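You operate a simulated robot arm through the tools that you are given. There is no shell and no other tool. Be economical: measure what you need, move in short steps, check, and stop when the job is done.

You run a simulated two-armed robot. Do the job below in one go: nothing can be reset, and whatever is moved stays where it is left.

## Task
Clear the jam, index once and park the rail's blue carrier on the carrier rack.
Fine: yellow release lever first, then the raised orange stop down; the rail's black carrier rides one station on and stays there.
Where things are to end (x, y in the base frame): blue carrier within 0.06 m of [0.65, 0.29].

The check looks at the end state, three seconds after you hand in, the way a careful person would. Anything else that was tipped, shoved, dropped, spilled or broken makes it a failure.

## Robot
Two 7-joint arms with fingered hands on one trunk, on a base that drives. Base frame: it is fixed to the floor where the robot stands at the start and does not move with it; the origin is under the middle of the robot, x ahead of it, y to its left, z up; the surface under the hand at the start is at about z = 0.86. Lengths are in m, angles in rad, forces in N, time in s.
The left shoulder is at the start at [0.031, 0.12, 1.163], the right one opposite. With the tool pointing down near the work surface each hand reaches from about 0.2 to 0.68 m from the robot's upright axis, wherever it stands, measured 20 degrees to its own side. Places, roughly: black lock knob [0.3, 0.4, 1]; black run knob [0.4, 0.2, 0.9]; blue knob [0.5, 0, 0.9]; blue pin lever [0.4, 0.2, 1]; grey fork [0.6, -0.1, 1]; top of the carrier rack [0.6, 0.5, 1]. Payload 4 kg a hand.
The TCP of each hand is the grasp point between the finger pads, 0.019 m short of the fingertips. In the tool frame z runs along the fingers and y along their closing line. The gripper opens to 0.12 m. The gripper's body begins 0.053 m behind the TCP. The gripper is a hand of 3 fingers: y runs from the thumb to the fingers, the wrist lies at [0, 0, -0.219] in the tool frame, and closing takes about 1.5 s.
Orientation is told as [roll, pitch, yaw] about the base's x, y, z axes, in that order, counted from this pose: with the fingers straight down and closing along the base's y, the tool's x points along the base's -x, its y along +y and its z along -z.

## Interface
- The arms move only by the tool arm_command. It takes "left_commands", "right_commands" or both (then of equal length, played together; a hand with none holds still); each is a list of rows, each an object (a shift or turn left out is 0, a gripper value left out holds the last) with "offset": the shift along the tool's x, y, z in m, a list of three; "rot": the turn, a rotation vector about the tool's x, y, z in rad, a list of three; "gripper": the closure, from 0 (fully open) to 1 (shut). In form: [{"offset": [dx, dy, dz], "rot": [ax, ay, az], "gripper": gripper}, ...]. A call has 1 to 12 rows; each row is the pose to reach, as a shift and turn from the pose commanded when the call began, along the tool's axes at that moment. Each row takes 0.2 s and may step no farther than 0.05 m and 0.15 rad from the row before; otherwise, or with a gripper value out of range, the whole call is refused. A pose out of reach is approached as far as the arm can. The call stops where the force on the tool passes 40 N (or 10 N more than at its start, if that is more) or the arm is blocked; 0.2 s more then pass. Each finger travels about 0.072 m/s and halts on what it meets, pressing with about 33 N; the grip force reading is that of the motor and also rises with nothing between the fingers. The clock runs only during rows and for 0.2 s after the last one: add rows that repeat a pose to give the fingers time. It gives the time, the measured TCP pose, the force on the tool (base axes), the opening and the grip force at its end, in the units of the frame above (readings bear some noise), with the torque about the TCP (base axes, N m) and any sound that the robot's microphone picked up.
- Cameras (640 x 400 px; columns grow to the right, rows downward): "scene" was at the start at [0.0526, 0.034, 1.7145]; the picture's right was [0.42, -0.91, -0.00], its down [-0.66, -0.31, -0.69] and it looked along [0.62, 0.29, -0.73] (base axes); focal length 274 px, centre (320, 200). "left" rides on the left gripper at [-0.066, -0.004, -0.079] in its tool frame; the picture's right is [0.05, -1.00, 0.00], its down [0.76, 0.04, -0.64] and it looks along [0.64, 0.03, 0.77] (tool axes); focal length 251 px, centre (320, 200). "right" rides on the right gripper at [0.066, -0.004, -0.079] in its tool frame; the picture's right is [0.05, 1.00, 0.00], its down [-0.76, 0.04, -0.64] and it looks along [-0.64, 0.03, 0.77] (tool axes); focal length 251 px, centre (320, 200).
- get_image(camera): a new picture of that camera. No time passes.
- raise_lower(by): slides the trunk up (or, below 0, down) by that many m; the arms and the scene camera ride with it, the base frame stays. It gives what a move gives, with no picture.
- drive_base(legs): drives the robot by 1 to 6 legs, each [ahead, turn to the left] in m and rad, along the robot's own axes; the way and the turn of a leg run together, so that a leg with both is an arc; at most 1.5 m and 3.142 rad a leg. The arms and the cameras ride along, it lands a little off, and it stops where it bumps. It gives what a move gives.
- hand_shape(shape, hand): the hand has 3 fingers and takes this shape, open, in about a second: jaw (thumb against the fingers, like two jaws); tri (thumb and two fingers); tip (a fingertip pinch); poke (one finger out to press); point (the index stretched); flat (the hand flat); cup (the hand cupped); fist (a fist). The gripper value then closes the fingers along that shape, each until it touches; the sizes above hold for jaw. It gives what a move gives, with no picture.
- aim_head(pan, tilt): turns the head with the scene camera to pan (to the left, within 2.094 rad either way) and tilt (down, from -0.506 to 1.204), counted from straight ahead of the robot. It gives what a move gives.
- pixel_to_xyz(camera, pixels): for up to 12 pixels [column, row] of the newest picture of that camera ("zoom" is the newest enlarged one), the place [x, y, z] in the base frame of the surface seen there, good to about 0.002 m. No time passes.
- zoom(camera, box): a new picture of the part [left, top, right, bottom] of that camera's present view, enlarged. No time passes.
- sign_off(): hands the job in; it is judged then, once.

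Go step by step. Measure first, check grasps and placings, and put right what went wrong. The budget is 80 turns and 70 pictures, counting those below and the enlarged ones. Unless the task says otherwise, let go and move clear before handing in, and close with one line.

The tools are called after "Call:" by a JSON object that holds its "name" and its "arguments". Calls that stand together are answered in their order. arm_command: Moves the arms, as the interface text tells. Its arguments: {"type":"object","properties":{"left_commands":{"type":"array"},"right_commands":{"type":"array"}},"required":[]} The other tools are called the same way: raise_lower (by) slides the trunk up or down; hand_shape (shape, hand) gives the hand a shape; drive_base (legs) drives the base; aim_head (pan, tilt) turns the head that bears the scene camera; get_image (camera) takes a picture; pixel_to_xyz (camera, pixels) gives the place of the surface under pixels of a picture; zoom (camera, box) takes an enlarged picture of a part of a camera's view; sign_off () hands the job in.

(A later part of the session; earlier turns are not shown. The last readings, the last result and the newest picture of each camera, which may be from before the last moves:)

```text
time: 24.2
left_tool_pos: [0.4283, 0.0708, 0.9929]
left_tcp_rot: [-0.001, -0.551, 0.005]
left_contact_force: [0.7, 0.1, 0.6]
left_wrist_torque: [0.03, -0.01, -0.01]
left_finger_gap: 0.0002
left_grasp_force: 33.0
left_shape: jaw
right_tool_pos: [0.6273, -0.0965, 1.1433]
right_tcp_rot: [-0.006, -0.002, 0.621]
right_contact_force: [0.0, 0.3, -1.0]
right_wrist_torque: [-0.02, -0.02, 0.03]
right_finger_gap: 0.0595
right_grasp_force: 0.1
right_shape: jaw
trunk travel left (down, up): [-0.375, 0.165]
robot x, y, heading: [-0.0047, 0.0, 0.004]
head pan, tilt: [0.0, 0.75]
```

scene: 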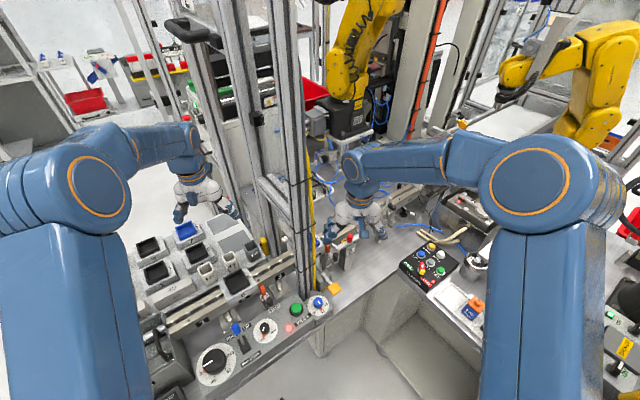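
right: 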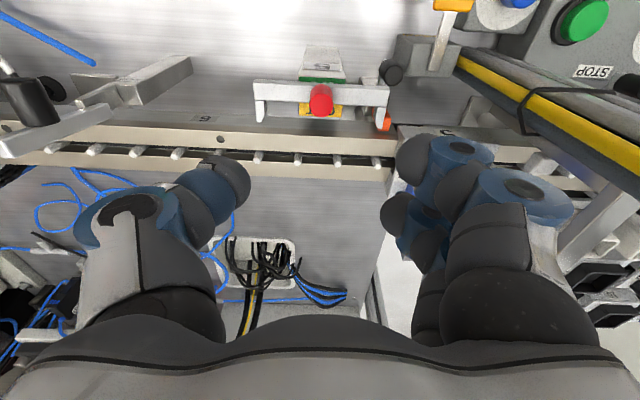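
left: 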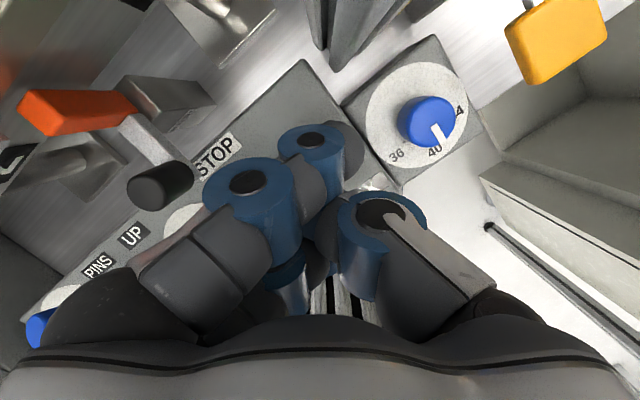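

Free of contact now. Pressing INDEX straight down in small steps.

Call:
{"name": "arm_command", "arguments": {"left_commands": [{"offset": [0.0105, 0, 0.017]}, {"offset": [0.0131, 0, 0.0213]}, {"offset": [0.0157, 0, 0.0256]}, {"offset": [0.0178, 0, 0.029]}, {"offset": [0.0199, 0, 0.0324]}, {"offset": [0.022, 0, 0.0358]}]}}

Call:
{"name": "zoom", "arguments": {"camera": "scene", "box": [240, 210, 380, 330]}}

```text
time: 25.6
left_tool_pos: [0.4268, 0.0705, 0.9526]
left_tcp_rot: [0.0, -0.549, 0.004]
left_contact_force: [-1.2, -0.3, 0.8]
left_wrist_torque: [0.03, -0.01, 0.04]
left_finger_gap: 0.0
left_grasp_force: 33.2
left_shape: jaw
right_tool_pos: [0.6266, -0.0963, 1.1443]
right_tcp_rot: [-0.007, -0.002, 0.622]
right_contact_force: [0.4, -1.1, -0.5]
right_wrist_torque: [-0.01, 0.01, 0.03]
right_finger_gap: 0.0598
right_grasp_force: 0.1
right_shape: jaw
trunk travel left (down, up): [-0.375, 0.165]
robot x, y, heading: [0.0014, -0.0005, -0.002]
head pan, tilt: [0.0, 0.75]
```

```text
3.33 times, centred on (310, 270) of scene
```

zoom: 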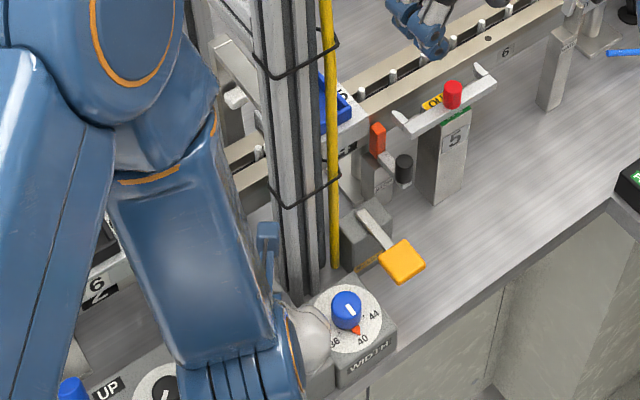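

No contact yet (tip ≈0.937, at the button face). Continuing a few millimetres.

Call:
{"name": "arm_command", "arguments": {"left_commands": [{"offset": [0.0016, 0, 0.0026]}, {"offset": [0.0031, 0, 0.0051]}, {"offset": [0.0047, 0, 0.0077]}, {"offset": [0.0063, 0, 0.0102]}]}}

Call:
{"name": "get_image", "arguments": {"camera": "right"}}

```text
time: 26.6
left_tool_pos: [0.429, 0.0692, 0.9432]
left_tcp_rot: [-0.002, -0.563, 0.006]
left_contact_force: [-3.0, 0.5, 20.9]
left_wrist_torque: [0.0, 0.29, -0.05]
left_finger_gap: 0.0001
left_grasp_force: 33.5
left_shape: jaw
right_tool_pos: [0.6254, -0.097, 1.1448]
right_tcp_rot: [-0.009, -0.003, 0.622]
right_contact_force: [0.0, -0.1, 0.0]
right_wrist_torque: [0.01, 0.0, 0.0]
right_finger_gap: 0.0597
right_grasp_force: 0.1
right_shape: jaw
trunk travel left (down, up): [-0.375, 0.165]
robot x, y, heading: [-0.0016, -0.0001, -0.002]
head pan, tilt: [0.0, 0.75]
heard: click
stopped in row 4 (left hand): the force on the tool passed its limit at 43 N (the readings are from after the stop); the commanded pose is now the measured one
```

```text
33 pictures are left
```

right: 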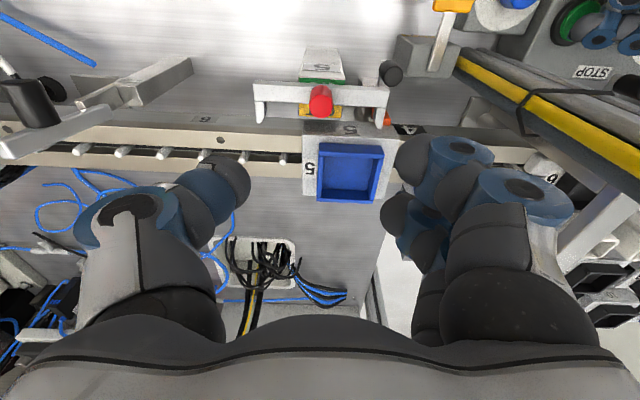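

A click was heard and the blue carrier is moving toward station 5. Lifting the left hand off straight back and up.

Call:
{"name": "arm_command", "arguments": {"left_commands": [{"offset": [-0.01, 0, -0.03]}, {"offset": [0.0, 0.0, -0.07]}, {"offset": [0.0, 0.02, -0.115]}, {"offset": [0.0, 0.05, -0.15]}, {"offset": [0.0, 0.08, -0.185]}, {"offset": [-0.01, 0.11, -0.22], "rot": [0, 0.12, 0]}, {"offset": [-0.01, 0.13, -0.24], "rot": [0, 0.25, 0]}, {"offset": [-0.01, 0.14, -0.25], "rot": [0, 0.4, 0]}, {"offset": [-0.01, 0.15, -0.26], "rot": [0, 0.55, 0]}]}}

Call:
{"name": "get_image", "arguments": {"camera": "right"}}

Call:
{"name": "get_image", "arguments": {"camera": "scene"}}

```text
time: 28.6
left_tool_pos: [0.3, 0.2183, 1.167]
left_tcp_rot: [0.0, -0.007, 0.004]
left_contact_force: [-0.6, -0.1, -0.3]
left_wrist_torque: [0.0, -0.03, -0.06]
left_finger_gap: 0.0
left_grasp_force: 32.5
left_shape: jaw
left hand out of reach, approached as far as the arm can: row 4, 5, 6, 7, 8
right_tool_pos: [0.6261, -0.0973, 1.1431]
right_tcp_rot: [-0.007, -0.003, 0.621]
right_contact_force: [-0.7, -0.6, 0.4]
right_wrist_torque: [0.02, -0.03, -0.05]
right_finger_gap: 0.0594
right_grasp_force: 0.2
right_shape: jaw
trunk travel left (down, up): [-0.375, 0.165]
robot x, y, heading: [-0.0003, -0.0022, -0.0]
head pan, tilt: [0.0, 0.75]
```

```text
32 pictures are left
```

right: 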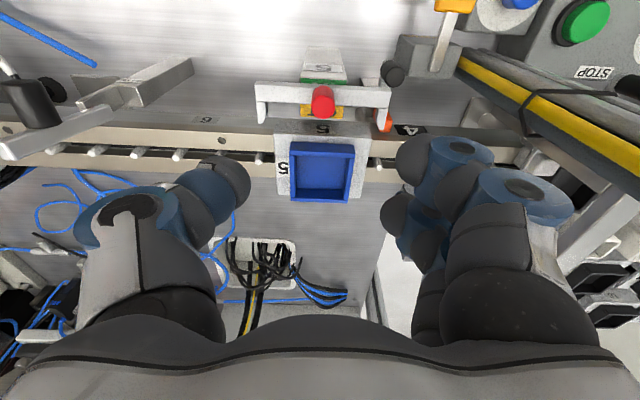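

```text
31 pictures are left
```

scene: 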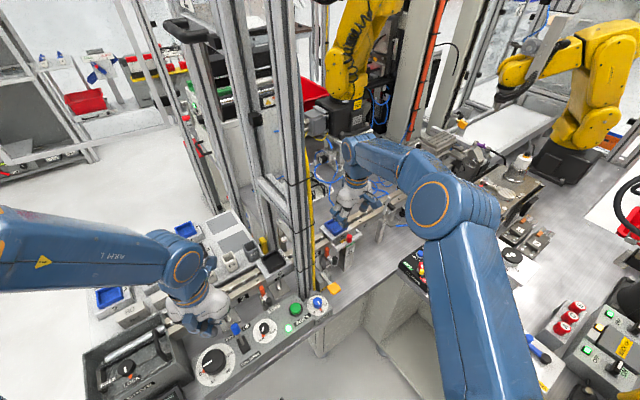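

Blue now sits at station 5 (right view [320,172]) and black at station 3. Measuring blue's outline and the rack pads for the transfer.

Call:
{"name": "pixel_to_xyz", "arguments": {"camera": "right", "pixels": [[278, 140], [368, 138], [283, 190], [322, 148], [322, 195], [298, 172], [350, 172], [322, 172], [365, 190]]}}

Call:
{"name": "zoom", "arguments": {"camera": "scene", "box": [190, 195, 350, 315]}}

Call:
{"name": "pixel_to_xyz", "arguments": {"camera": "zoom", "pixels": [[150, 165], [185, 195], [120, 135], [215, 175], [155, 240], [185, 255], [330, 260], [297, 195], [315, 80], [395, 150], [425, 100], [575, 140]]}}

```text
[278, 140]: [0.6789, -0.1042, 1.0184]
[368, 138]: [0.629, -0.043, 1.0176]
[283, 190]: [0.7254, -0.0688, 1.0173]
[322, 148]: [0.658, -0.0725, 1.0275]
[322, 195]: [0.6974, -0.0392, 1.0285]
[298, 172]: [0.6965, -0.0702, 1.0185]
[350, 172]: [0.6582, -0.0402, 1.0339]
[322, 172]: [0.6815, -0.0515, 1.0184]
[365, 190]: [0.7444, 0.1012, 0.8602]
```

```text
3.33 times, centred on (270, 255) of scene
```

zoom: 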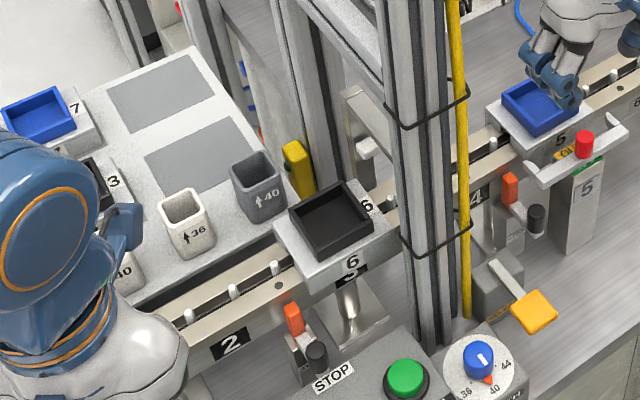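

```text
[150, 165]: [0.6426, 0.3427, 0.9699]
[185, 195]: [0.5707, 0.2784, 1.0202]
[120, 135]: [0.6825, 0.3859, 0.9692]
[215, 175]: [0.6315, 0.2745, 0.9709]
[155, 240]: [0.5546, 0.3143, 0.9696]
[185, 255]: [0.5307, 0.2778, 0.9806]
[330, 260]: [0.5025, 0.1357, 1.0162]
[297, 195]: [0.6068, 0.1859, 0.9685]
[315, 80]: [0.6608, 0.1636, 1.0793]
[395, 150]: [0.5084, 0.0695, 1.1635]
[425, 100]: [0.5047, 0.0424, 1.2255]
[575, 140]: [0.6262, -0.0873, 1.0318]
```

The front rack pad is centred near [0.65,0.29,0.97]. The right arm can't reach around the post to it, so I plan to set blue on a clear bit of table and take it over with the left hand; measuring candidate spots.

Call:
{"name": "pixel_to_xyz", "arguments": {"camera": "right", "pixels": [[120, 20], [200, 50], [250, 30], [260, 80], [150, 60], [180, 70], [390, 15], [230, 10], [300, 60], [320, 20], [95, 95], [220, 85]]}}

Call:
{"name": "zoom", "arguments": {"camera": "scene", "box": [290, 190, 470, 330]}}

Call:
{"name": "pixel_to_xyz", "arguments": {"camera": "zoom", "pixels": [[250, 300], [300, 250], [350, 210], [250, 330], [200, 360], [330, 270], [380, 230], [280, 280], [400, 180], [320, 100], [215, 315]]}}

```text
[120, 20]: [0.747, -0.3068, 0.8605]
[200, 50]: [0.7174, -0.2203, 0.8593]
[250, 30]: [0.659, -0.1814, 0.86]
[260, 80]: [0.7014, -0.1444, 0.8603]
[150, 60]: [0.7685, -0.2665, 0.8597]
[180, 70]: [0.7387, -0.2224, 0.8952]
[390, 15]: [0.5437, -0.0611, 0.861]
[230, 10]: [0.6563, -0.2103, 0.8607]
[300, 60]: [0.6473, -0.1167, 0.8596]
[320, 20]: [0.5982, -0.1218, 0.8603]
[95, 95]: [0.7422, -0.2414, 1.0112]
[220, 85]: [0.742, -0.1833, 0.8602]
```

```text
2.86 times, centred on (380, 260) of scene
```

zoom: 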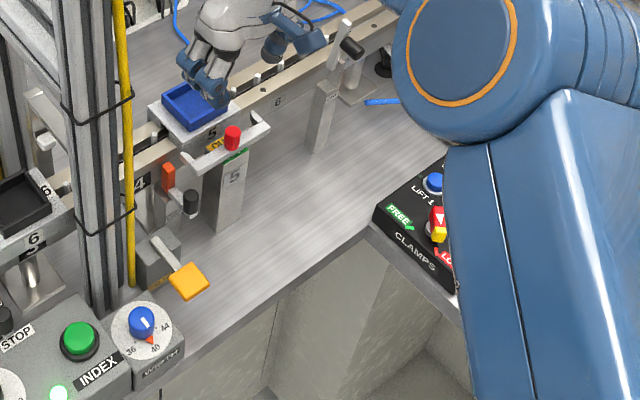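

```text
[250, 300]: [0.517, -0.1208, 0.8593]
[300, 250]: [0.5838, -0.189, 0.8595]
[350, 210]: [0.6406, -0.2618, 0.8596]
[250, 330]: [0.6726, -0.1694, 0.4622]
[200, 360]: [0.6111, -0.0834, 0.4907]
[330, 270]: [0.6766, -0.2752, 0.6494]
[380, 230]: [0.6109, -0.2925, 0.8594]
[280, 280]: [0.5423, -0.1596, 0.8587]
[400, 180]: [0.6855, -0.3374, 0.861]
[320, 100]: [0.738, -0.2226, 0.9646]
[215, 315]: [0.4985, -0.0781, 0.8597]
```

The robot could instead turn left about 1 rad so the right arm reaches the rack in front of the post. I'll check how the right elbow lies to judge clearance.

Call:
{"name": "pixel_to_xyz", "arguments": {"camera": "scene", "pixels": [[435, 205], [410, 190], [470, 300], [500, 380], [400, 160], [365, 150], [350, 185], [290, 100], [305, 180], [265, 190], [245, 130], [300, 280]]}}

Call:
{"name": "aim_head", "arguments": {"pan": 0.6, "tilt": 1.0}}

Call:
{"name": "get_image", "arguments": {"camera": "scene"}}

```text
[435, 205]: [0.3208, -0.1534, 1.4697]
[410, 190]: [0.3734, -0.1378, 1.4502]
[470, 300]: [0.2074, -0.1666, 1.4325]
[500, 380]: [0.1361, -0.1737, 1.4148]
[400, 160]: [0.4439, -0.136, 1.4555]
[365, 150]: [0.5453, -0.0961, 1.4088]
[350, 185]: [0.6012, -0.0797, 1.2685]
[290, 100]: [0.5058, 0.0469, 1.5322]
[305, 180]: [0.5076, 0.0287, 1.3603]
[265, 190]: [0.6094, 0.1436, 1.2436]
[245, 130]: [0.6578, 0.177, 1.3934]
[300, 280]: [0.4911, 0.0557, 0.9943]
```

```text
time: 29.6
left_tool_pos: [0.3002, 0.219, 1.1671]
left_tcp_rot: [0.0, -0.007, 0.004]
left_contact_force: [-1.4, -1.4, -0.5]
left_wrist_torque: [0.03, 0.0, 0.0]
left_finger_gap: 0.0002
left_grasp_force: 32.8
left_shape: jaw
right_tool_pos: [0.6262, -0.0959, 1.1441]
right_tcp_rot: [-0.006, -0.001, 0.621]
right_contact_force: [0.6, 0.2, -0.3]
right_wrist_torque: [-0.05, 0.0, -0.02]
right_finger_gap: 0.0597
right_grasp_force: 0.0
right_shape: jaw
trunk travel left (down, up): [-0.375, 0.165]
robot x, y, heading: [0.0003, -0.0045, 0.001]
head pan, tilt: [0.6, 1.0]
```

```text
28 pictures are left
```

scene: 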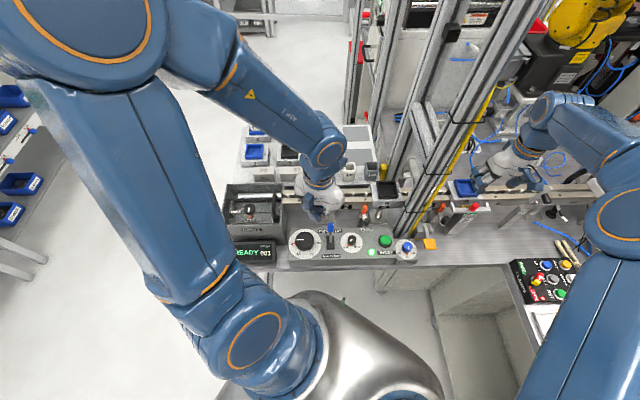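

The right arm is elbow-up, nearly in a vertical plane, so turning the robot left works. First the grasp: hand over blue's centre [0.678,-0.056], opened about 0.09.

Call:
{"name": "arm_command", "arguments": {"right_commands": [{"offset": [-0.033, 0.001, 0], "gripper": 0.25}, {"offset": [-0.0653, 0.0023, 0], "gripper": 0.25}, {"offset": [-0.0653, 0.0023, 0.03], "gripper": 0.25}, {"offset": [-0.0653, 0.0023, 0.06], "gripper": 0.25}]}}

Call:
{"name": "get_image", "arguments": {"camera": "right"}}

```text
time: 30.6
left_tool_pos: [0.3006, 0.2189, 1.1655]
left_tcp_rot: [-0.001, -0.009, 0.007]
left_contact_force: [-0.3, -0.7, -1.2]
left_wrist_torque: [-0.02, -0.01, 0.01]
left_finger_gap: 0.0003
left_grasp_force: 32.7
left_shape: jaw
right_tool_pos: [0.6555, -0.0617, 1.0821]
right_tcp_rot: [-0.007, -0.002, 0.621]
right_contact_force: [0.7, 0.3, -0.6]
right_wrist_torque: [-0.03, 0.01, -0.02]
right_finger_gap: 0.0897
right_grasp_force: 0.0
right_shape: jaw
right hand out of reach, approached as far as the arm can: row 2, 3, 4
trunk travel left (down, up): [-0.375, 0.165]
robot x, y, heading: [-0.0026, 0.0032, 0.001]
head pan, tilt: [0.6, 1.0]
```

```text
27 pictures are left
```

right: 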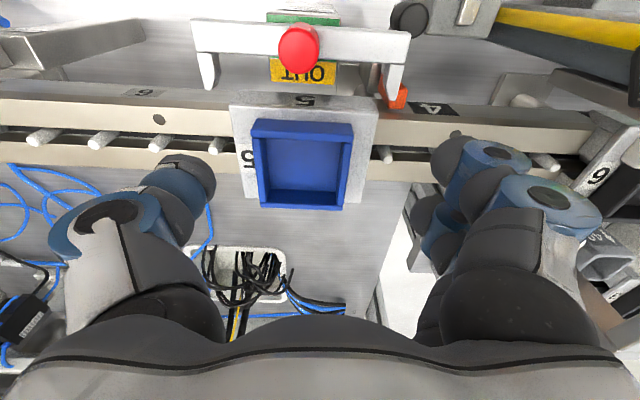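

The reach ends about 2 cm short. I'll lift the hand a little and drive 4 cm ahead.

Call:
{"name": "arm_command", "arguments": {"right_commands": [{"offset": [0.02, 0, -0.04]}]}}

Call:
{"name": "drive_base", "arguments": {"legs": [[0.04, 0]]}}

Call:
{"name": "get_image", "arguments": {"camera": "right"}}

Call:
{"name": "pixel_to_xyz", "arguments": {"camera": "right", "pixels": [[320, 200]]}}

```text
time: 31.1
left_tool_pos: [0.2983, 0.2186, 1.1679]
left_tcp_rot: [0.0, -0.009, 0.006]
left_contact_force: [0.2, -0.4, 0.1]
left_wrist_torque: [0.04, -0.01, -0.01]
left_finger_gap: 0.0
left_grasp_force: 33.1
left_shape: jaw
right_tool_pos: [0.6366, -0.0721, 1.1234]
right_tcp_rot: [-0.006, -0.002, 0.621]
right_contact_force: [0.1, -0.7, 0.7]
right_wrist_torque: [0.02, 0.0, -0.02]
right_finger_gap: 0.0895
right_grasp_force: 0.1
right_shape: jaw
trunk travel left (down, up): [-0.375, 0.165]
robot x, y, heading: [0.0026, -0.0033, 0.001]
head pan, tilt: [0.6, 1.0]
```

```text
time: 31.9
left_tool_pos: [0.3412, 0.2191, 1.1667]
left_tcp_rot: [0.0, -0.01, 0.006]
left_contact_force: [0.7, 0.3, 0.4]
left_wrist_torque: [0.05, 0.04, -0.02]
left_finger_gap: 0.0003
left_grasp_force: 32.4
left_shape: jaw
right_tool_pos: [0.6787, -0.0713, 1.1223]
right_tcp_rot: [-0.006, -0.002, 0.622]
right_contact_force: [0.9, 1.0, -0.7]
right_wrist_torque: [-0.01, 0.0, -0.01]
right_finger_gap: 0.0897
right_grasp_force: 0.1
right_shape: jaw
trunk travel left (down, up): [-0.375, 0.165]
robot x, y, heading: [0.042, 0.0012, -0.003]
head pan, tilt: [0.6, 1.0]
```

```text
26 pictures are left
```

right: 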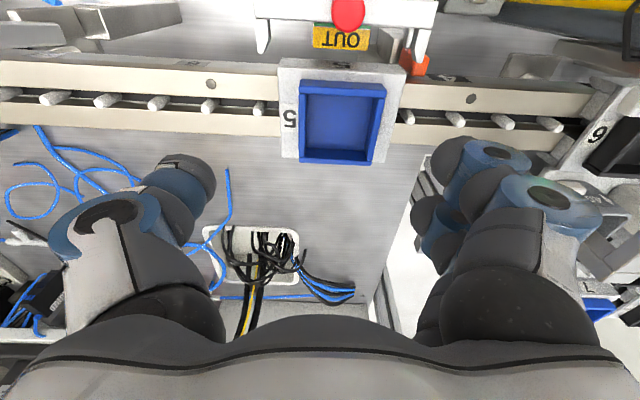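

```text
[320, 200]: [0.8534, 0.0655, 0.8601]
```

Reach is now fine. Centring over blue and lowering to just above its rim.

Call:
{"name": "arm_command", "arguments": {"right_commands": [{"offset": [-0.0083, 0.0128, 0.02], "gripper": 0.25}, {"offset": [-0.0083, 0.0128, 0.055], "gripper": 0.25}, {"offset": [-0.0083, 0.0128, 0.068], "gripper": 0.25}, {"offset": [-0.0083, 0.0128, 0.068], "gripper": 0.25}]}}

Call:
{"name": "get_image", "arguments": {"camera": "right"}}

Call:
{"name": "pixel_to_xyz", "arguments": {"camera": "right", "pixels": [[300, 150], [345, 150], [320, 130], [320, 185], [270, 130], [375, 130]]}}

```text
time: 32.9
left_tool_pos: [0.3405, 0.2192, 1.1666]
left_tcp_rot: [-0.002, -0.009, 0.006]
left_contact_force: [-0.2, -0.7, 0.0]
left_wrist_torque: [0.0, -0.03, -0.02]
left_finger_gap: 0.0
left_grasp_force: 33.7
left_shape: jaw
right_tool_pos: [0.6788, -0.058, 1.0546]
right_tcp_rot: [-0.006, -0.003, 0.622]
right_contact_force: [0.0, 0.5, -0.1]
right_wrist_torque: [0.01, 0.05, -0.02]
right_finger_gap: 0.0899
right_grasp_force: 0.1
right_shape: jaw
trunk travel left (down, up): [-0.375, 0.165]
robot x, y, heading: [0.04, -0.0028, -0.001]
head pan, tilt: [0.6, 1.0]
```

```text
25 pictures are left
```

right: 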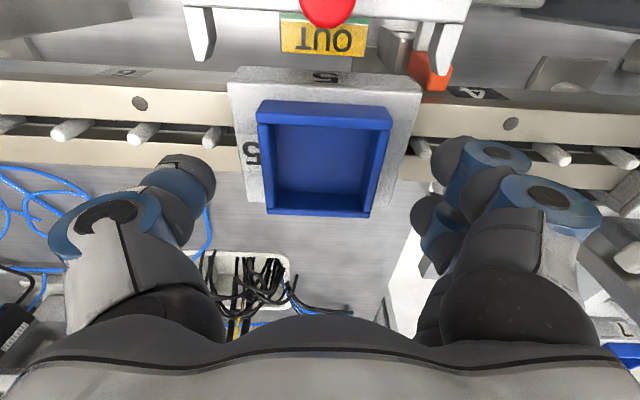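

```text
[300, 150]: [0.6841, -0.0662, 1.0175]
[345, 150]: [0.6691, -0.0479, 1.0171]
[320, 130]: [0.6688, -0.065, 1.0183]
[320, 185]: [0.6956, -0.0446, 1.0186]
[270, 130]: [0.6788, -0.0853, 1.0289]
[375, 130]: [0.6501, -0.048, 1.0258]
```

Centred: tray rim spans cols 258–390, fingers either side. Lowering 14 mm and closing on the tray walls.

Call:
{"name": "arm_command", "arguments": {"right_commands": [{"offset": [0.001, 0.0, 0.014], "gripper": 0.25}, {"offset": [0.001, 0.0, 0.014], "gripper": 0.4}, {"offset": [0.001, 0.0, 0.014], "gripper": 0.55}, {"offset": [0.001, 0.0, 0.014], "gripper": 0.7}, {"offset": [0.001, 0.0, 0.014], "gripper": 0.8}, {"offset": [0.001, 0.0, 0.014], "gripper": 0.8}, {"offset": [0.001, 0.0, 0.014], "gripper": 0.8}]}}

Call:
{"name": "get_image", "arguments": {"camera": "right"}}

```text
time: 34.5
left_tool_pos: [0.3412, 0.2199, 1.1662]
left_tcp_rot: [-0.001, -0.009, 0.005]
left_contact_force: [-0.3, 0.0, -0.3]
left_wrist_torque: [0.03, 0.0, 0.0]
left_finger_gap: 0.0001
left_grasp_force: 33.4
left_shape: jaw
right_tool_pos: [0.6782, -0.0562, 1.0393]
right_tcp_rot: [-0.006, -0.001, 0.622]
right_contact_force: [0.0, -0.3, -0.5]
right_wrist_torque: [-0.03, 0.0, 0.02]
right_finger_gap: 0.0503
right_grasp_force: 33.4
right_shape: jaw
trunk travel left (down, up): [-0.375, 0.165]
robot x, y, heading: [0.0415, -0.0031, -0.0]
head pan, tilt: [0.6, 1.0]
```

```text
24 pictures are left
```

right: 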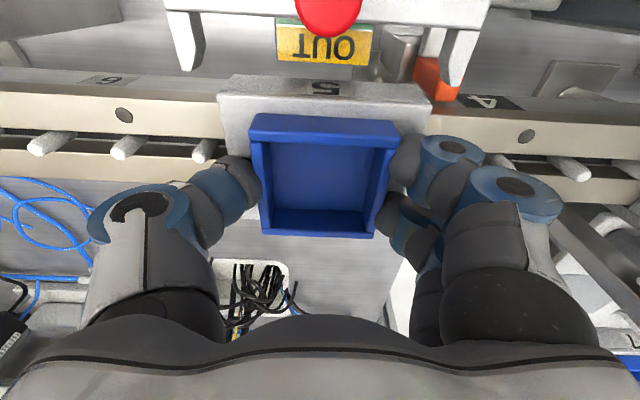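

Grip holds at a 0.050 m gap with 33 N on the tray walls. Lifting slowly and checking that the whole carrier comes.

Call:
{"name": "arm_command", "arguments": {"right_commands": [{"offset": [0, 0, -0.006], "gripper": 0.9}, {"offset": [0, 0, -0.015]}, {"offset": [0, 0, -0.03]}, {"offset": [0, 0, -0.05]}, {"offset": [0, 0, -0.075]}]}}

Call:
{"name": "get_image", "arguments": {"camera": "right"}}

```text
time: 35.7
left_tool_pos: [0.341, 0.2196, 1.1658]
left_tcp_rot: [-0.001, -0.007, 0.005]
left_contact_force: [0.1, -1.3, 0.4]
left_wrist_torque: [0.0, 0.02, 0.01]
left_finger_gap: 0.0003
left_grasp_force: 33.3
left_shape: jaw
right_tool_pos: [0.678, -0.0571, 1.1164]
right_tcp_rot: [-0.006, -0.002, 0.622]
right_contact_force: [-0.3, 0.3, -2.1]
right_wrist_torque: [0.0, -0.02, 0.01]
right_finger_gap: 0.0501
right_grasp_force: 33.2
right_shape: jaw
trunk travel left (down, up): [-0.375, 0.165]
robot x, y, heading: [0.0426, 0.0014, -0.001]
head pan, tilt: [0.6, 1.0]
```

```text
23 pictures are left
```

right: 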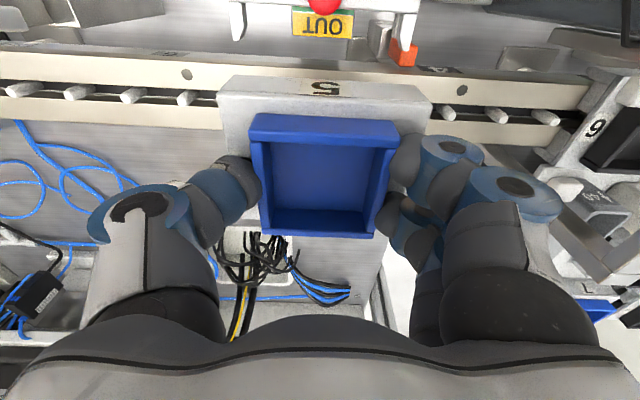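

Blue came up whole (about 2 N). Retracting it clear of the post toward the robot, at height.

Call:
{"name": "arm_command", "arguments": {"right_commands": [{"offset": [0.0338, -0.0139, -0.0283]}, {"offset": [0.0675, -0.0279, -0.0567]}, {"offset": [0.1013, -0.0418, -0.085]}, {"offset": [0.1405, -0.0211, -0.095]}, {"offset": [0.1797, -0.0004, -0.105]}, {"offset": [0.2189, 0.0203, -0.115]}, {"offset": [0.2581, 0.041, -0.125]}, {"offset": [0.2976, 0.0618, -0.135]}]}}

Call:
{"name": "get_image", "arguments": {"camera": "scene"}}

```text
time: 37.5
left_tool_pos: [0.3386, 0.2196, 1.1678]
left_tcp_rot: [-0.001, -0.012, 0.005]
left_contact_force: [0.7, 0.2, -0.2]
left_wrist_torque: [0.02, -0.02, -0.02]
left_finger_gap: 0.0
left_grasp_force: 33.1
left_shape: jaw
right_tool_pos: [0.3949, -0.1817, 1.2496]
right_tcp_rot: [-0.009, -0.004, 0.623]
right_contact_force: [-1.0, -0.1, -2.9]
right_wrist_torque: [0.01, -0.02, 0.0]
right_finger_gap: 0.0497
right_grasp_force: 33.6
right_shape: jaw
trunk travel left (down, up): [-0.375, 0.165]
robot x, y, heading: [0.0388, 0.0026, -0.001]
head pan, tilt: [0.6, 1.0]
```

```text
22 pictures are left
```

scene: 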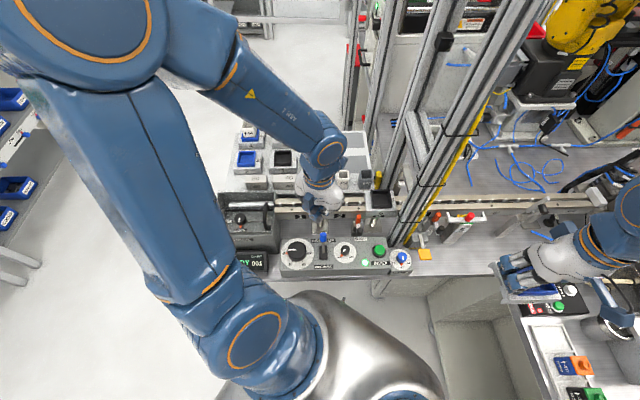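

Blue is held over the near side. Before turning left I'll draw the hand in to about 0.30 m from the axis so it clears the post, and check distance to things on the left.

Call:
{"name": "arm_command", "arguments": {"right_commands": [{"offset": [0.007, 0.035, 0]}, {"offset": [0.013, 0.07, 0]}, {"offset": [0.0191, 0.102, 0]}]}}

Call:
{"name": "pixel_to_xyz", "arguments": {"camera": "scene", "pixels": [[20, 170], [20, 265], [60, 280], [240, 205], [80, 30], [225, 260], [215, 240]]}}

```text
time: 38.3
left_tool_pos: [0.3412, 0.22, 1.1681]
left_tcp_rot: [-0.003, -0.008, 0.005]
left_contact_force: [0.1, 0.5, -0.8]
left_wrist_torque: [-0.02, 0.01, -0.01]
left_finger_gap: 0.0
left_grasp_force: 32.8
left_shape: jaw
right_tool_pos: [0.3231, -0.1068, 1.2483]
right_tcp_rot: [-0.006, 0.001, 0.622]
right_contact_force: [0.9, 0.4, -2.4]
right_wrist_torque: [0.0, 0.01, 0.02]
right_finger_gap: 0.0499
right_grasp_force: 33.0
right_shape: jaw
trunk travel left (down, up): [-0.375, 0.165]
robot x, y, heading: [0.0401, -0.0012, -0.001]
head pan, tilt: [0.6, 1.0]
```

```text
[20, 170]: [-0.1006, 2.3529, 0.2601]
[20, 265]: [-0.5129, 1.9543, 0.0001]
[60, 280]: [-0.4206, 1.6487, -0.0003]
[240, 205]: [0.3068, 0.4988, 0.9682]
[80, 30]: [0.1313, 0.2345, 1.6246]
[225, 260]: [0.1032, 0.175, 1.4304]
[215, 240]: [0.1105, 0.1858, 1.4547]
```

Left side is clear (shelf 2 m off). Turning left in two stages.

Call:
{"name": "drive_base", "arguments": {"legs": [[0, 0.5]]}}

Call:
{"name": "drive_base", "arguments": {"legs": [[0, 0.6]]}}

Call:
{"name": "aim_head", "arguments": {"pan": -0.5, "tilt": 0.9}}

Call:
{"name": "get_image", "arguments": {"camera": "scene"}}

```text
time: 40.1
left_tool_pos: [0.2023, 0.3383, 1.1666]
left_tcp_rot: [-0.003, -0.008, 0.508]
left_contact_force: [0.7, 1.0, -0.1]
left_wrist_torque: [0.02, 0.02, -0.04]
left_finger_gap: 0.0
left_grasp_force: 32.7
left_shape: jaw
right_tool_pos: [0.3427, 0.0436, 1.2484]
right_tcp_rot: [-0.007, 0.0, 1.123]
right_contact_force: [-0.1, 0.0, -1.9]
right_wrist_torque: [0.0, -0.03, -0.02]
right_finger_gap: 0.05
right_grasp_force: 33.2
right_shape: jaw
trunk travel left (down, up): [-0.375, 0.165]
robot x, y, heading: [0.0603, -0.0242, 0.505]
head pan, tilt: [0.6, 1.0]
```

```text
time: 42.2
left_tool_pos: [-0.0315, 0.355, 1.1664]
left_tcp_rot: [-0.002, -0.007, 1.108]
left_contact_force: [0.3, 0.9, 0.0]
left_wrist_torque: [-0.02, -0.01, 0.02]
left_finger_gap: 0.0
left_grasp_force: 32.5
left_shape: jaw
right_tool_pos: [0.2538, 0.1919, 1.2491]
right_tcp_rot: [-0.008, -0.002, 1.724]
right_contact_force: [-0.7, 0.8, -2.4]
right_wrist_torque: [-0.02, 0.0, -0.03]
right_finger_gap: 0.0496
right_grasp_force: 33.1
right_shape: jaw
trunk travel left (down, up): [-0.375, 0.165]
robot x, y, heading: [0.0824, -0.0409, 1.11]
head pan, tilt: [0.6, 1.0]
```

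```text
time: 43.5
left_tool_pos: [-0.0297, 0.3543, 1.1673]
left_tcp_rot: [-0.002, -0.007, 1.108]
left_contact_force: [0.3, -1.2, 0.6]
left_wrist_torque: [0.02, 0.01, 0.05]
left_finger_gap: 0.0
left_grasp_force: 33.0
left_shape: jaw
right_tool_pos: [0.255, 0.1899, 1.2498]
right_tcp_rot: [-0.006, -0.002, 1.724]
right_contact_force: [0.0, 0.6, -3.0]
right_wrist_torque: [-0.02, 0.0, -0.01]
right_finger_gap: 0.0494
right_grasp_force: 32.9
right_shape: jaw
trunk travel left (down, up): [-0.375, 0.165]
robot x, y, heading: [0.0833, -0.0379, 1.107]
head pan, tilt: [-0.499, 0.901]
```

```text
21 pictures are left
```

scene: 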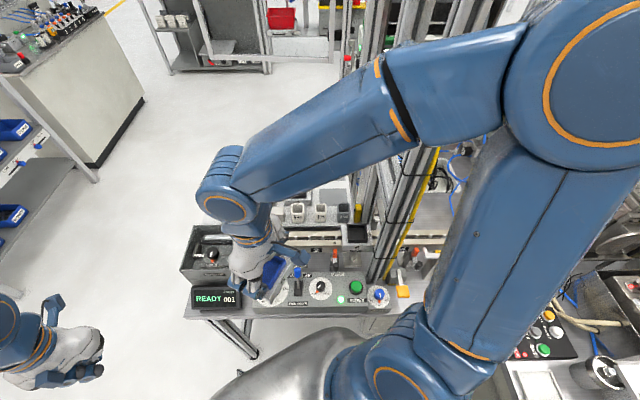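

The turn drifted the base toward the post ([0.083,-0.038]), leaving only about 0.1 m between arm line and post. I'll shift 0.2 m along the table's edge: turn left, go ahead, turn back.

Call:
{"name": "drive_base", "arguments": {"legs": [[0, 1.05], [0.2, 0]]}}

Call:
{"name": "drive_base", "arguments": {"legs": [[0, -1.2]]}}

Call:
{"name": "get_image", "arguments": {"camera": "scene"}}

```text
time: 45.7
left_tool_pos: [-0.2554, 0.1882, 1.1673]
left_tcp_rot: [-0.002, -0.008, 1.809]
left_contact_force: [0.4, -0.3, -0.5]
left_wrist_torque: [0.05, -0.03, 0.0]
left_finger_gap: 0.0
left_grasp_force: 33.0
left_shape: jaw
right_tool_pos: [0.0673, 0.2474, 1.2495]
right_tcp_rot: [-0.009, 0.001, 2.429]
right_contact_force: [-0.2, 0.3, -3.5]
right_wrist_torque: [0.01, -0.01, -0.01]
right_finger_gap: 0.0495
right_grasp_force: 32.8
right_shape: jaw
trunk travel left (down, up): [-0.375, 0.165]
robot x, y, heading: [0.1173, -0.0321, 1.822]
head pan, tilt: [-0.499, 0.901]
stopped in leg 1: the robot was blocked; the commanded pose is now the measured one
```

```text
time: 48.1
left_tool_pos: [0.0125, 0.3928, 1.1672]
left_tcp_rot: [-0.001, -0.008, 1.011]
left_contact_force: [0.1, 0.6, -0.3]
left_wrist_torque: [-0.04, -0.01, -0.06]
left_finger_gap: 0.0
left_grasp_force: 33.0
left_shape: jaw
right_tool_pos: [0.2792, 0.203, 1.2474]
right_tcp_rot: [-0.007, 0.002, 1.628]
right_contact_force: [-0.4, 0.0, -2.3]
right_wrist_torque: [-0.01, 0.03, -0.01]
right_finger_gap: 0.0494
right_grasp_force: 32.9
right_shape: jaw
trunk travel left (down, up): [-0.375, 0.165]
robot x, y, heading: [0.0799, -0.0131, 1.026]
head pan, tilt: [-0.499, 0.901]
stopped in leg 1: the robot was blocked; the commanded pose is now the measured one
```

```text
20 pictures are left
```

scene: 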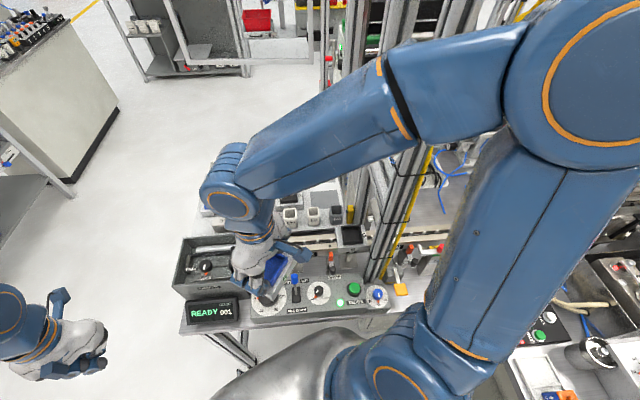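

The base was blocked mid-turn both ways: it is too near the table for its corners. Backing off 0.1 m first.

Call:
{"name": "drive_base", "arguments": {"legs": [[-0.1, 0]]}}

Call:
{"name": "aim_head", "arguments": {"pan": -0.5, "tilt": 1.2}}

Call:
{"name": "get_image", "arguments": {"camera": "scene"}}

```text
time: 49.3
left_tool_pos: [-0.0407, 0.3066, 1.1665]
left_tcp_rot: [-0.002, -0.011, 1.013]
left_contact_force: [0.7, -0.9, 0.8]
left_wrist_torque: [-0.01, -0.03, 0.0]
left_finger_gap: 0.0
left_grasp_force: 32.9
left_shape: jaw
right_tool_pos: [0.2259, 0.1156, 1.2481]
right_tcp_rot: [-0.008, 0.0, 1.628]
right_contact_force: [-0.4, 0.2, -3.0]
right_wrist_torque: [0.0, 0.0, -0.01]
right_finger_gap: 0.0493
right_grasp_force: 33.5
right_shape: jaw
trunk travel left (down, up): [-0.375, 0.165]
robot x, y, heading: [0.0285, -0.0964, 1.027]
head pan, tilt: [-0.499, 0.901]
```

```text
time: 50.1
left_tool_pos: [-0.0403, 0.3082, 1.1655]
left_tcp_rot: [-0.004, -0.008, 1.012]
left_contact_force: [-0.1, -0.5, 0.2]
left_wrist_torque: [-0.04, -0.04, 0.01]
left_finger_gap: 0.0
left_grasp_force: 33.3
left_shape: jaw
right_tool_pos: [0.2268, 0.1173, 1.2475]
right_tcp_rot: [-0.01, 0.002, 1.628]
right_contact_force: [1.0, 0.2, -2.3]
right_wrist_torque: [0.02, -0.01, 0.0]
right_finger_gap: 0.0494
right_grasp_force: 32.9
right_shape: jaw
trunk travel left (down, up): [-0.375, 0.165]
robot x, y, heading: [0.0301, -0.0977, 1.026]
head pan, tilt: [-0.499, 1.201]
```

```text
19 pictures are left
```

scene: 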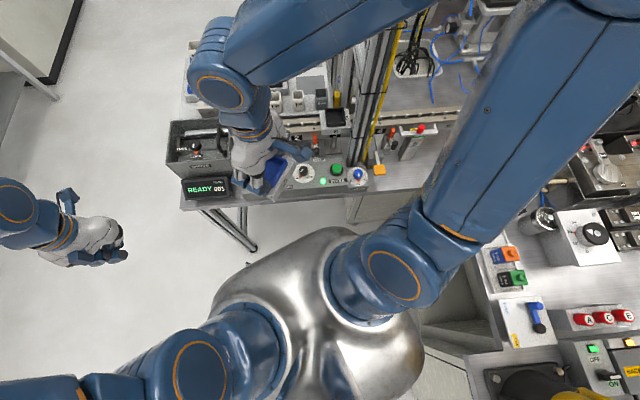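

There is open floor to the left and now more room to the table. Turning left along the edge, then going 0.3 m ahead.

Call:
{"name": "drive_base", "arguments": {"legs": [[0, 1.1]]}}

Call:
{"name": "drive_base", "arguments": {"legs": [[0.3, 0]]}}

```text
time: 52.4
left_tool_pos: [-0.2974, 0.1427, 1.1678]
left_tcp_rot: [0.0, -0.008, 1.787]
left_contact_force: [-0.1, -0.2, 0.0]
left_wrist_torque: [0.05, 0.02, 0.02]
left_finger_gap: 0.0003
left_grasp_force: 33.3
left_shape: jaw
right_tool_pos: [0.0273, 0.1928, 1.2482]
right_tcp_rot: [-0.008, -0.001, 2.402]
right_contact_force: [-0.9, 0.1, -3.8]
right_wrist_torque: [-0.03, 0.02, -0.02]
right_finger_gap: 0.0491
right_grasp_force: 33.1
right_shape: jaw
trunk travel left (down, up): [-0.375, 0.165]
robot x, y, heading: [0.0758, -0.0882, 1.819]
head pan, tilt: [-0.499, 1.201]
stopped in leg 1: the robot was blocked; the commanded pose is now the measured one
```

```text
time: 54.0
left_tool_pos: [-0.3482, 0.3505, 1.1646]
left_tcp_rot: [-0.003, -0.003, 1.772]
left_contact_force: [0.2, 0.5, -0.2]
left_wrist_torque: [-0.06, -0.01, -0.03]
left_finger_gap: 0.0
left_grasp_force: 32.9
left_shape: jaw
right_tool_pos: [-0.0222, 0.3966, 1.246]
right_tcp_rot: [-0.004, 0.007, 2.384]
right_contact_force: [-1.2, 1.2, -3.5]
right_wrist_torque: [-0.07, -0.07, 0.0]
right_finger_gap: 0.0492
right_grasp_force: 33.1
right_shape: jaw
trunk travel left (down, up): [-0.375, 0.165]
robot x, y, heading: [0.0194, 0.1036, 1.795]
head pan, tilt: [-0.499, 1.201]
stopped in leg 1: the robot was blocked; the commanded pose is now the measured one
```

Now at [0.019,0.104], the arm line to the rack passes about 0.16 m from the post. Turning right about 0.75 to face the rack better.

Call:
{"name": "drive_base", "arguments": {"legs": [[-0.03, -0.1]]}}

Call:
{"name": "drive_base", "arguments": {"legs": [[0, -0.65]]}}

Call:
{"name": "aim_head", "arguments": {"pan": -0.7, "tilt": 0.9}}

Call:
{"name": "get_image", "arguments": {"camera": "scene"}}

```text
time: 55.0
left_tool_pos: [-0.3153, 0.3518, 1.1654]
left_tcp_rot: [-0.005, -0.006, 1.666]
left_contact_force: [0.0, -0.2, 0.0]
left_wrist_torque: [0.04, 0.0, -0.02]
left_finger_gap: 0.0
left_grasp_force: 33.3
left_shape: jaw
right_tool_pos: [0.0122, 0.363, 1.2489]
right_tcp_rot: [-0.009, 0.002, 2.282]
right_contact_force: [0.0, 0.6, -2.6]
right_wrist_torque: [-0.02, 0.0, 0.0]
right_finger_gap: 0.049
right_grasp_force: 32.9
right_shape: jaw
trunk travel left (down, up): [-0.375, 0.165]
robot x, y, heading: [0.025, 0.0766, 1.696]
head pan, tilt: [-0.499, 1.201]
```

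```text
time: 57.1
left_tool_pos: [-0.0875, 0.4982, 1.1656]
left_tcp_rot: [-0.002, -0.006, 1.045]
left_contact_force: [-0.6, 0.4, 0.0]
left_wrist_torque: [0.01, 0.0, 0.01]
left_finger_gap: 0.0
left_grasp_force: 33.2
left_shape: jaw
right_tool_pos: [0.185, 0.3172, 1.2486]
right_tcp_rot: [-0.006, 0.001, 1.658]
right_contact_force: [0.1, 0.1, -3.0]
right_wrist_torque: [-0.02, 0.01, -0.01]
right_finger_gap: 0.0494
right_grasp_force: 32.5
right_shape: jaw
trunk travel left (down, up): [-0.375, 0.165]
robot x, y, heading: [-0.0044, 0.0917, 1.065]
head pan, tilt: [-0.499, 1.201]
stopped in leg 1: the robot was blocked; the commanded pose is now the measured one
```

```text
time: 57.9
left_tool_pos: [-0.0882, 0.5, 1.1663]
left_tcp_rot: [-0.003, -0.006, 1.045]
left_contact_force: [-0.6, -0.1, -0.4]
left_wrist_torque: [0.01, 0.01, 0.01]
left_finger_gap: 0.0
left_grasp_force: 32.7
left_shape: jaw
right_tool_pos: [0.1838, 0.3183, 1.249]
right_tcp_rot: [-0.01, 0.0, 1.659]
right_contact_force: [-0.4, -0.5, -2.6]
right_wrist_torque: [-0.01, -0.02, -0.01]
right_finger_gap: 0.049
right_grasp_force: 32.8
right_shape: jaw
trunk travel left (down, up): [-0.375, 0.165]
robot x, y, heading: [-0.0089, 0.0912, 1.065]
head pan, tilt: [-0.7, 0.901]
```

```text
18 pictures are left
```

scene: 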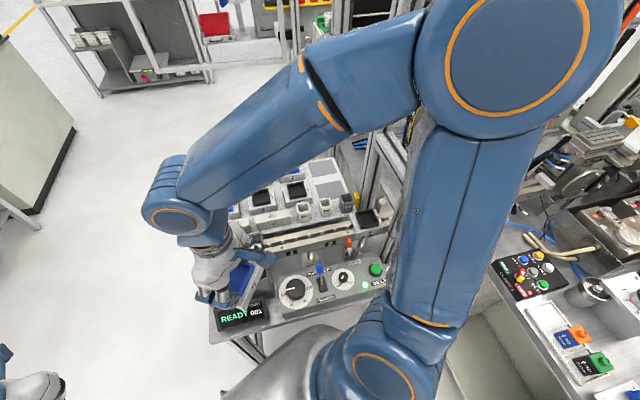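

Robot is at [-0.009,0.091], shoulder-to-rack 0.59 m. The display number and the black carrier (scene [367,218]) deserve a check before extending.

Call:
{"name": "zoom", "arguments": {"camera": "scene", "box": [200, 150, 400, 330]}}

Call:
{"name": "pixel_to_xyz", "arguments": {"camera": "zoom", "pixels": [[535, 225], [415, 120], [380, 75], [440, 150], [475, 170], [440, 115], [340, 215], [400, 205], [530, 130], [590, 60], [450, 100], [390, 140]]}}

```text
2.22 times, centred on (300, 240) of scene
```

zoom: 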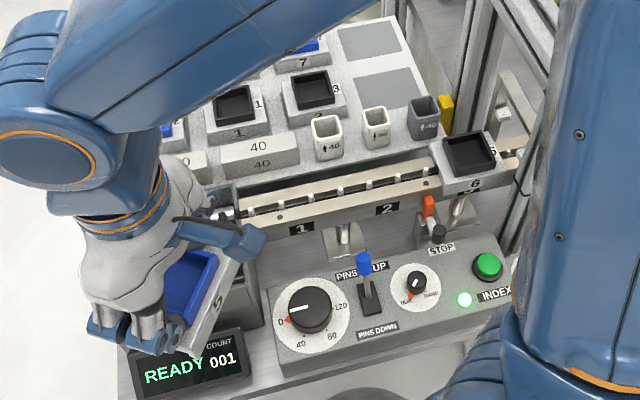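

```text
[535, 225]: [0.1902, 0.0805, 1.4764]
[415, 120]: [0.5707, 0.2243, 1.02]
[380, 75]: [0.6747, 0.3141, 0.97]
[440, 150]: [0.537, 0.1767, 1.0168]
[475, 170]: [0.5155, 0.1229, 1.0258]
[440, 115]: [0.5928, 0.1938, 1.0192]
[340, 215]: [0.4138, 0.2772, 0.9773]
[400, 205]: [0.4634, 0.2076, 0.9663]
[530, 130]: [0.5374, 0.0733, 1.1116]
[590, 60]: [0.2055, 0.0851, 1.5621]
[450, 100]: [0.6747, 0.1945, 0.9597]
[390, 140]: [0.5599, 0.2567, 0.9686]
```

Display reads READY, COUNT 001, and black sits at station 3. Extending the right arm over the rack in two stages while turning the hand back to rail yaw 0.62.

Call:
{"name": "arm_command", "arguments": {"right_commands": [{"offset": [0.0063, -0.042, 0], "rot": [0, 0, 0.0945]}, {"offset": [0.0125, -0.084, 0], "rot": [0, 0, 0.189]}, {"offset": [0.0188, -0.126, 0], "rot": [0, 0, 0.2835]}, {"offset": [0.025, -0.168, 0], "rot": [0, 0, 0.378]}, {"offset": [0.0313, -0.21, 0], "rot": [0, 0, 0.4725]}, {"offset": [0.0376, -0.252, 0], "rot": [0, 0, 0.567]}, {"offset": [0.0438, -0.294, 0], "rot": [0, 0, 0.6615]}]}}

Call:
{"name": "get_image", "arguments": {"camera": "scene"}}

```text
time: 59.5
left_tool_pos: [-0.087, 0.5007, 1.1661]
left_tcp_rot: [-0.002, -0.01, 1.046]
left_contact_force: [0.5, 1.2, -0.5]
left_wrist_torque: [0.02, 0.03, -0.03]
left_finger_gap: 0.0
left_grasp_force: 33.0
left_shape: jaw
right_tool_pos: [0.4813, 0.2989, 1.248]
right_tcp_rot: [-0.008, -0.002, 0.995]
right_contact_force: [0.3, -0.6, -2.1]
right_wrist_torque: [0.03, 0.02, 0.01]
right_finger_gap: 0.0494
right_grasp_force: 33.0
right_shape: jaw
trunk travel left (down, up): [-0.375, 0.165]
robot x, y, heading: [-0.0082, 0.0932, 1.06]
head pan, tilt: [-0.7, 0.901]
```

```text
16 pictures are left
```

scene: 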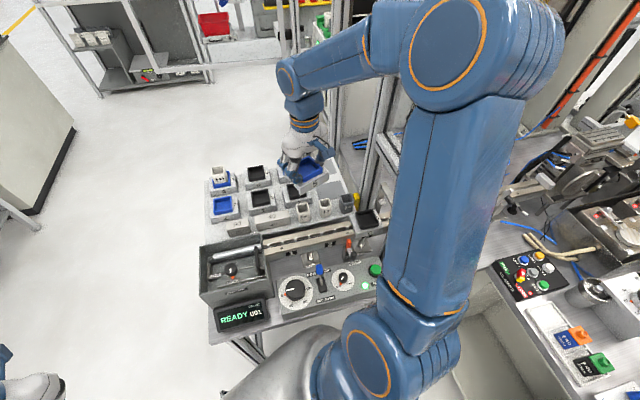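

Halfway, all clear. Finishing the approach over [0.65,0.29] and lowering to 1.14.

Call:
{"name": "arm_command", "arguments": {"right_commands": [{"offset": [-0.0211, -0.0367, 0], "rot": [0, 0, 0.094]}, {"offset": [-0.0422, -0.0733, 0], "rot": [0, 0, 0.188]}, {"offset": [-0.0633, -0.11, 0], "rot": [0, 0, 0.281]}, {"offset": [-0.0844, -0.1467, 0], "rot": [0, 0, 0.375]}, {"offset": [-0.0844, -0.1467, 0.04], "rot": [0, 0, 0.375]}, {"offset": [-0.0844, -0.1467, 0.08], "rot": [0, 0, 0.375]}, {"offset": [-0.0844, -0.1467, 0.108], "rot": [0, 0, 0.375]}]}}

Call:
{"name": "get_image", "arguments": {"camera": "right"}}

Call:
{"name": "zoom", "arguments": {"camera": "scene", "box": [240, 110, 400, 250]}}

```text
time: 61.1
left_tool_pos: [-0.087, 0.4991, 1.1664]
left_tcp_rot: [-0.003, -0.008, 1.048]
left_contact_force: [-1.2, 0.6, 0.6]
left_wrist_torque: [0.03, 0.02, 0.01]
left_finger_gap: 0.0
left_grasp_force: 33.1
left_shape: jaw
right_tool_pos: [0.6502, 0.2899, 1.1431]
right_tcp_rot: [-0.004, -0.005, 0.624]
right_contact_force: [0.3, 0.2, -2.9]
right_wrist_torque: [-0.03, 0.02, -0.02]
right_finger_gap: 0.049
right_grasp_force: 33.1
right_shape: jaw
trunk travel left (down, up): [-0.375, 0.165]
robot x, y, heading: [-0.0061, 0.0941, 1.064]
head pan, tilt: [-0.7, 0.901]
```

```text
15 pictures are left
```

right: 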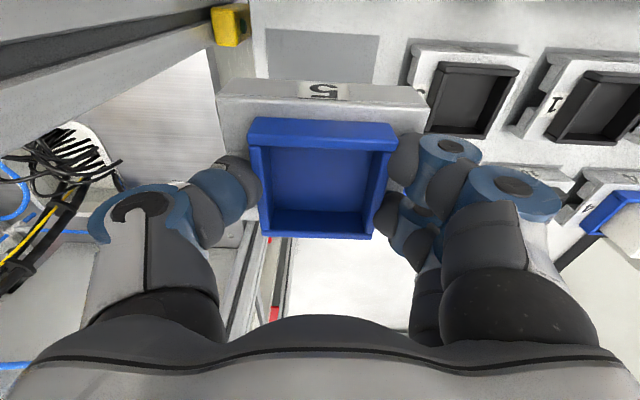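

```text
2.86 times, centred on (320, 180) of scene
```

zoom: 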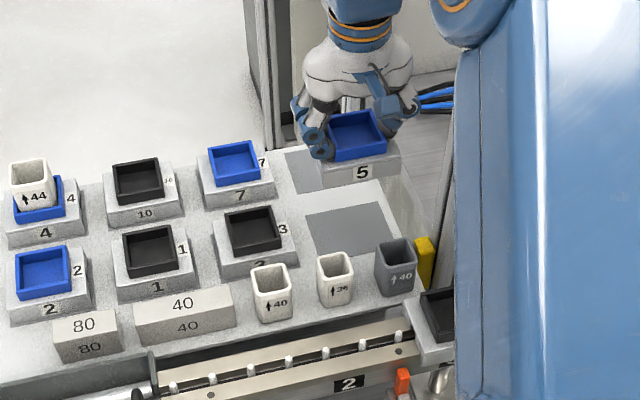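

Measuring the pads to confirm which one [0.65,0.29] falls on.

Call:
{"name": "pixel_to_xyz", "arguments": {"camera": "zoom", "pixels": [[308, 217], [376, 205], [398, 243], [325, 255], [352, 230], [288, 155], [305, 190], [380, 185], [425, 245], [398, 185]]}}

Call:
{"name": "pixel_to_xyz", "arguments": {"camera": "right", "pixels": [[268, 32], [378, 38], [372, 82], [320, 60], [230, 25], [415, 125], [250, 60], [400, 110]]}}

```text
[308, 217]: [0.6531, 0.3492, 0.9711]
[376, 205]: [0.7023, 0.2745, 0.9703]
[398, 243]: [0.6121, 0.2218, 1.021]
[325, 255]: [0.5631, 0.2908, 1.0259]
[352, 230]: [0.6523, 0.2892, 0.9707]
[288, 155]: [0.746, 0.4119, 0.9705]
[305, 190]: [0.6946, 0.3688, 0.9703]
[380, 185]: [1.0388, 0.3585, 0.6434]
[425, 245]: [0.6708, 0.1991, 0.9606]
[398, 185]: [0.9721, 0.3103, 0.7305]
```

```text
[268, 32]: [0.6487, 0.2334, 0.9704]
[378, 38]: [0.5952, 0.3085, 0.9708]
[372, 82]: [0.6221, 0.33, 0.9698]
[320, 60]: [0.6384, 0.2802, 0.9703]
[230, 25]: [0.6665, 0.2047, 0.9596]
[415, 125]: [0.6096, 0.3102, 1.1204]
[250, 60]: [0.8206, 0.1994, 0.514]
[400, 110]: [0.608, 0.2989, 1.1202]
```

The front pad's centre is [0.65,0.29], right under the hand. Lowering; final contact expected near TCP z 1.021.

Call:
{"name": "arm_command", "arguments": {"right_commands": [{"offset": [0, 0, 0.04]}, {"offset": [0, 0, 0.08]}, {"offset": [0, 0, 0.1]}, {"offset": [0, 0, 0.11]}, {"offset": [0, 0, 0.115]}, {"offset": [0, 0, 0.118]}, {"offset": [0, 0, 0.12]}]}}

Call:
{"name": "zoom", "arguments": {"camera": "scene", "box": [270, 150, 370, 230]}}

```text
time: 62.7
left_tool_pos: [-0.0874, 0.5004, 1.1665]
left_tcp_rot: [-0.001, -0.007, 1.046]
left_contact_force: [-0.3, 0.3, 0.5]
left_wrist_torque: [-0.01, 0.02, 0.0]
left_finger_gap: 0.0001
left_grasp_force: 32.5
left_shape: jaw
right_tool_pos: [0.6527, 0.2903, 1.0232]
right_tcp_rot: [-0.006, -0.007, 0.623]
right_contact_force: [-0.3, 0.1, -3.4]
right_wrist_torque: [-0.01, -0.02, -0.01]
right_finger_gap: 0.0491
right_grasp_force: 33.1
right_shape: jaw
trunk travel left (down, up): [-0.375, 0.165]
robot x, y, heading: [-0.009, 0.0944, 1.066]
head pan, tilt: [-0.7, 0.901]
```

```text
5.00 times, centred on (320, 190) of scene
```

zoom: 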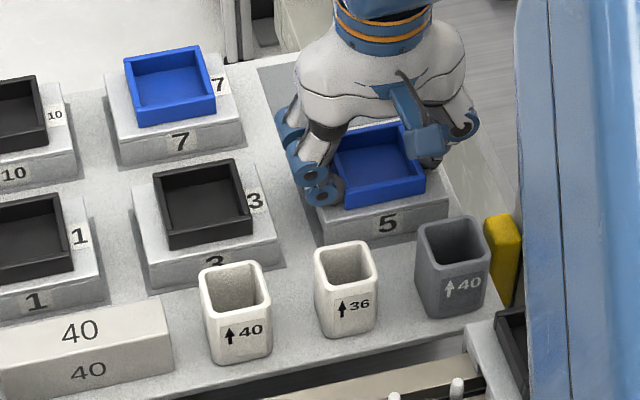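

Still hanging (−3.4 N), a few millimetres to go. Lowering in 1.5 mm steps until the load changes.

Call:
{"name": "arm_command", "arguments": {"right_commands": [{"offset": [0, 0, 0.0015]}, {"offset": [0, 0, 0.003]}, {"offset": [0, 0, 0.0045]}]}}

```text
time: 63.5
left_tool_pos: [-0.0904, 0.4988, 1.1664]
left_tcp_rot: [-0.003, -0.011, 1.044]
left_contact_force: [-0.1, 0.5, -0.2]
left_wrist_torque: [0.01, 0.01, 0.0]
left_finger_gap: 0.0
left_grasp_force: 33.0
left_shape: jaw
right_tool_pos: [0.6513, 0.2903, 1.0216]
right_tcp_rot: [-0.006, -0.011, 0.622]
right_contact_force: [0.2, -1.5, 14.9]
right_wrist_torque: [0.01, 0.01, 0.03]
right_finger_gap: 0.0496
right_grasp_force: 33.1
right_shape: jaw
trunk travel left (down, up): [-0.375, 0.165]
robot x, y, heading: [-0.0049, 0.094, 1.061]
head pan, tilt: [-0.7, 0.901]
```

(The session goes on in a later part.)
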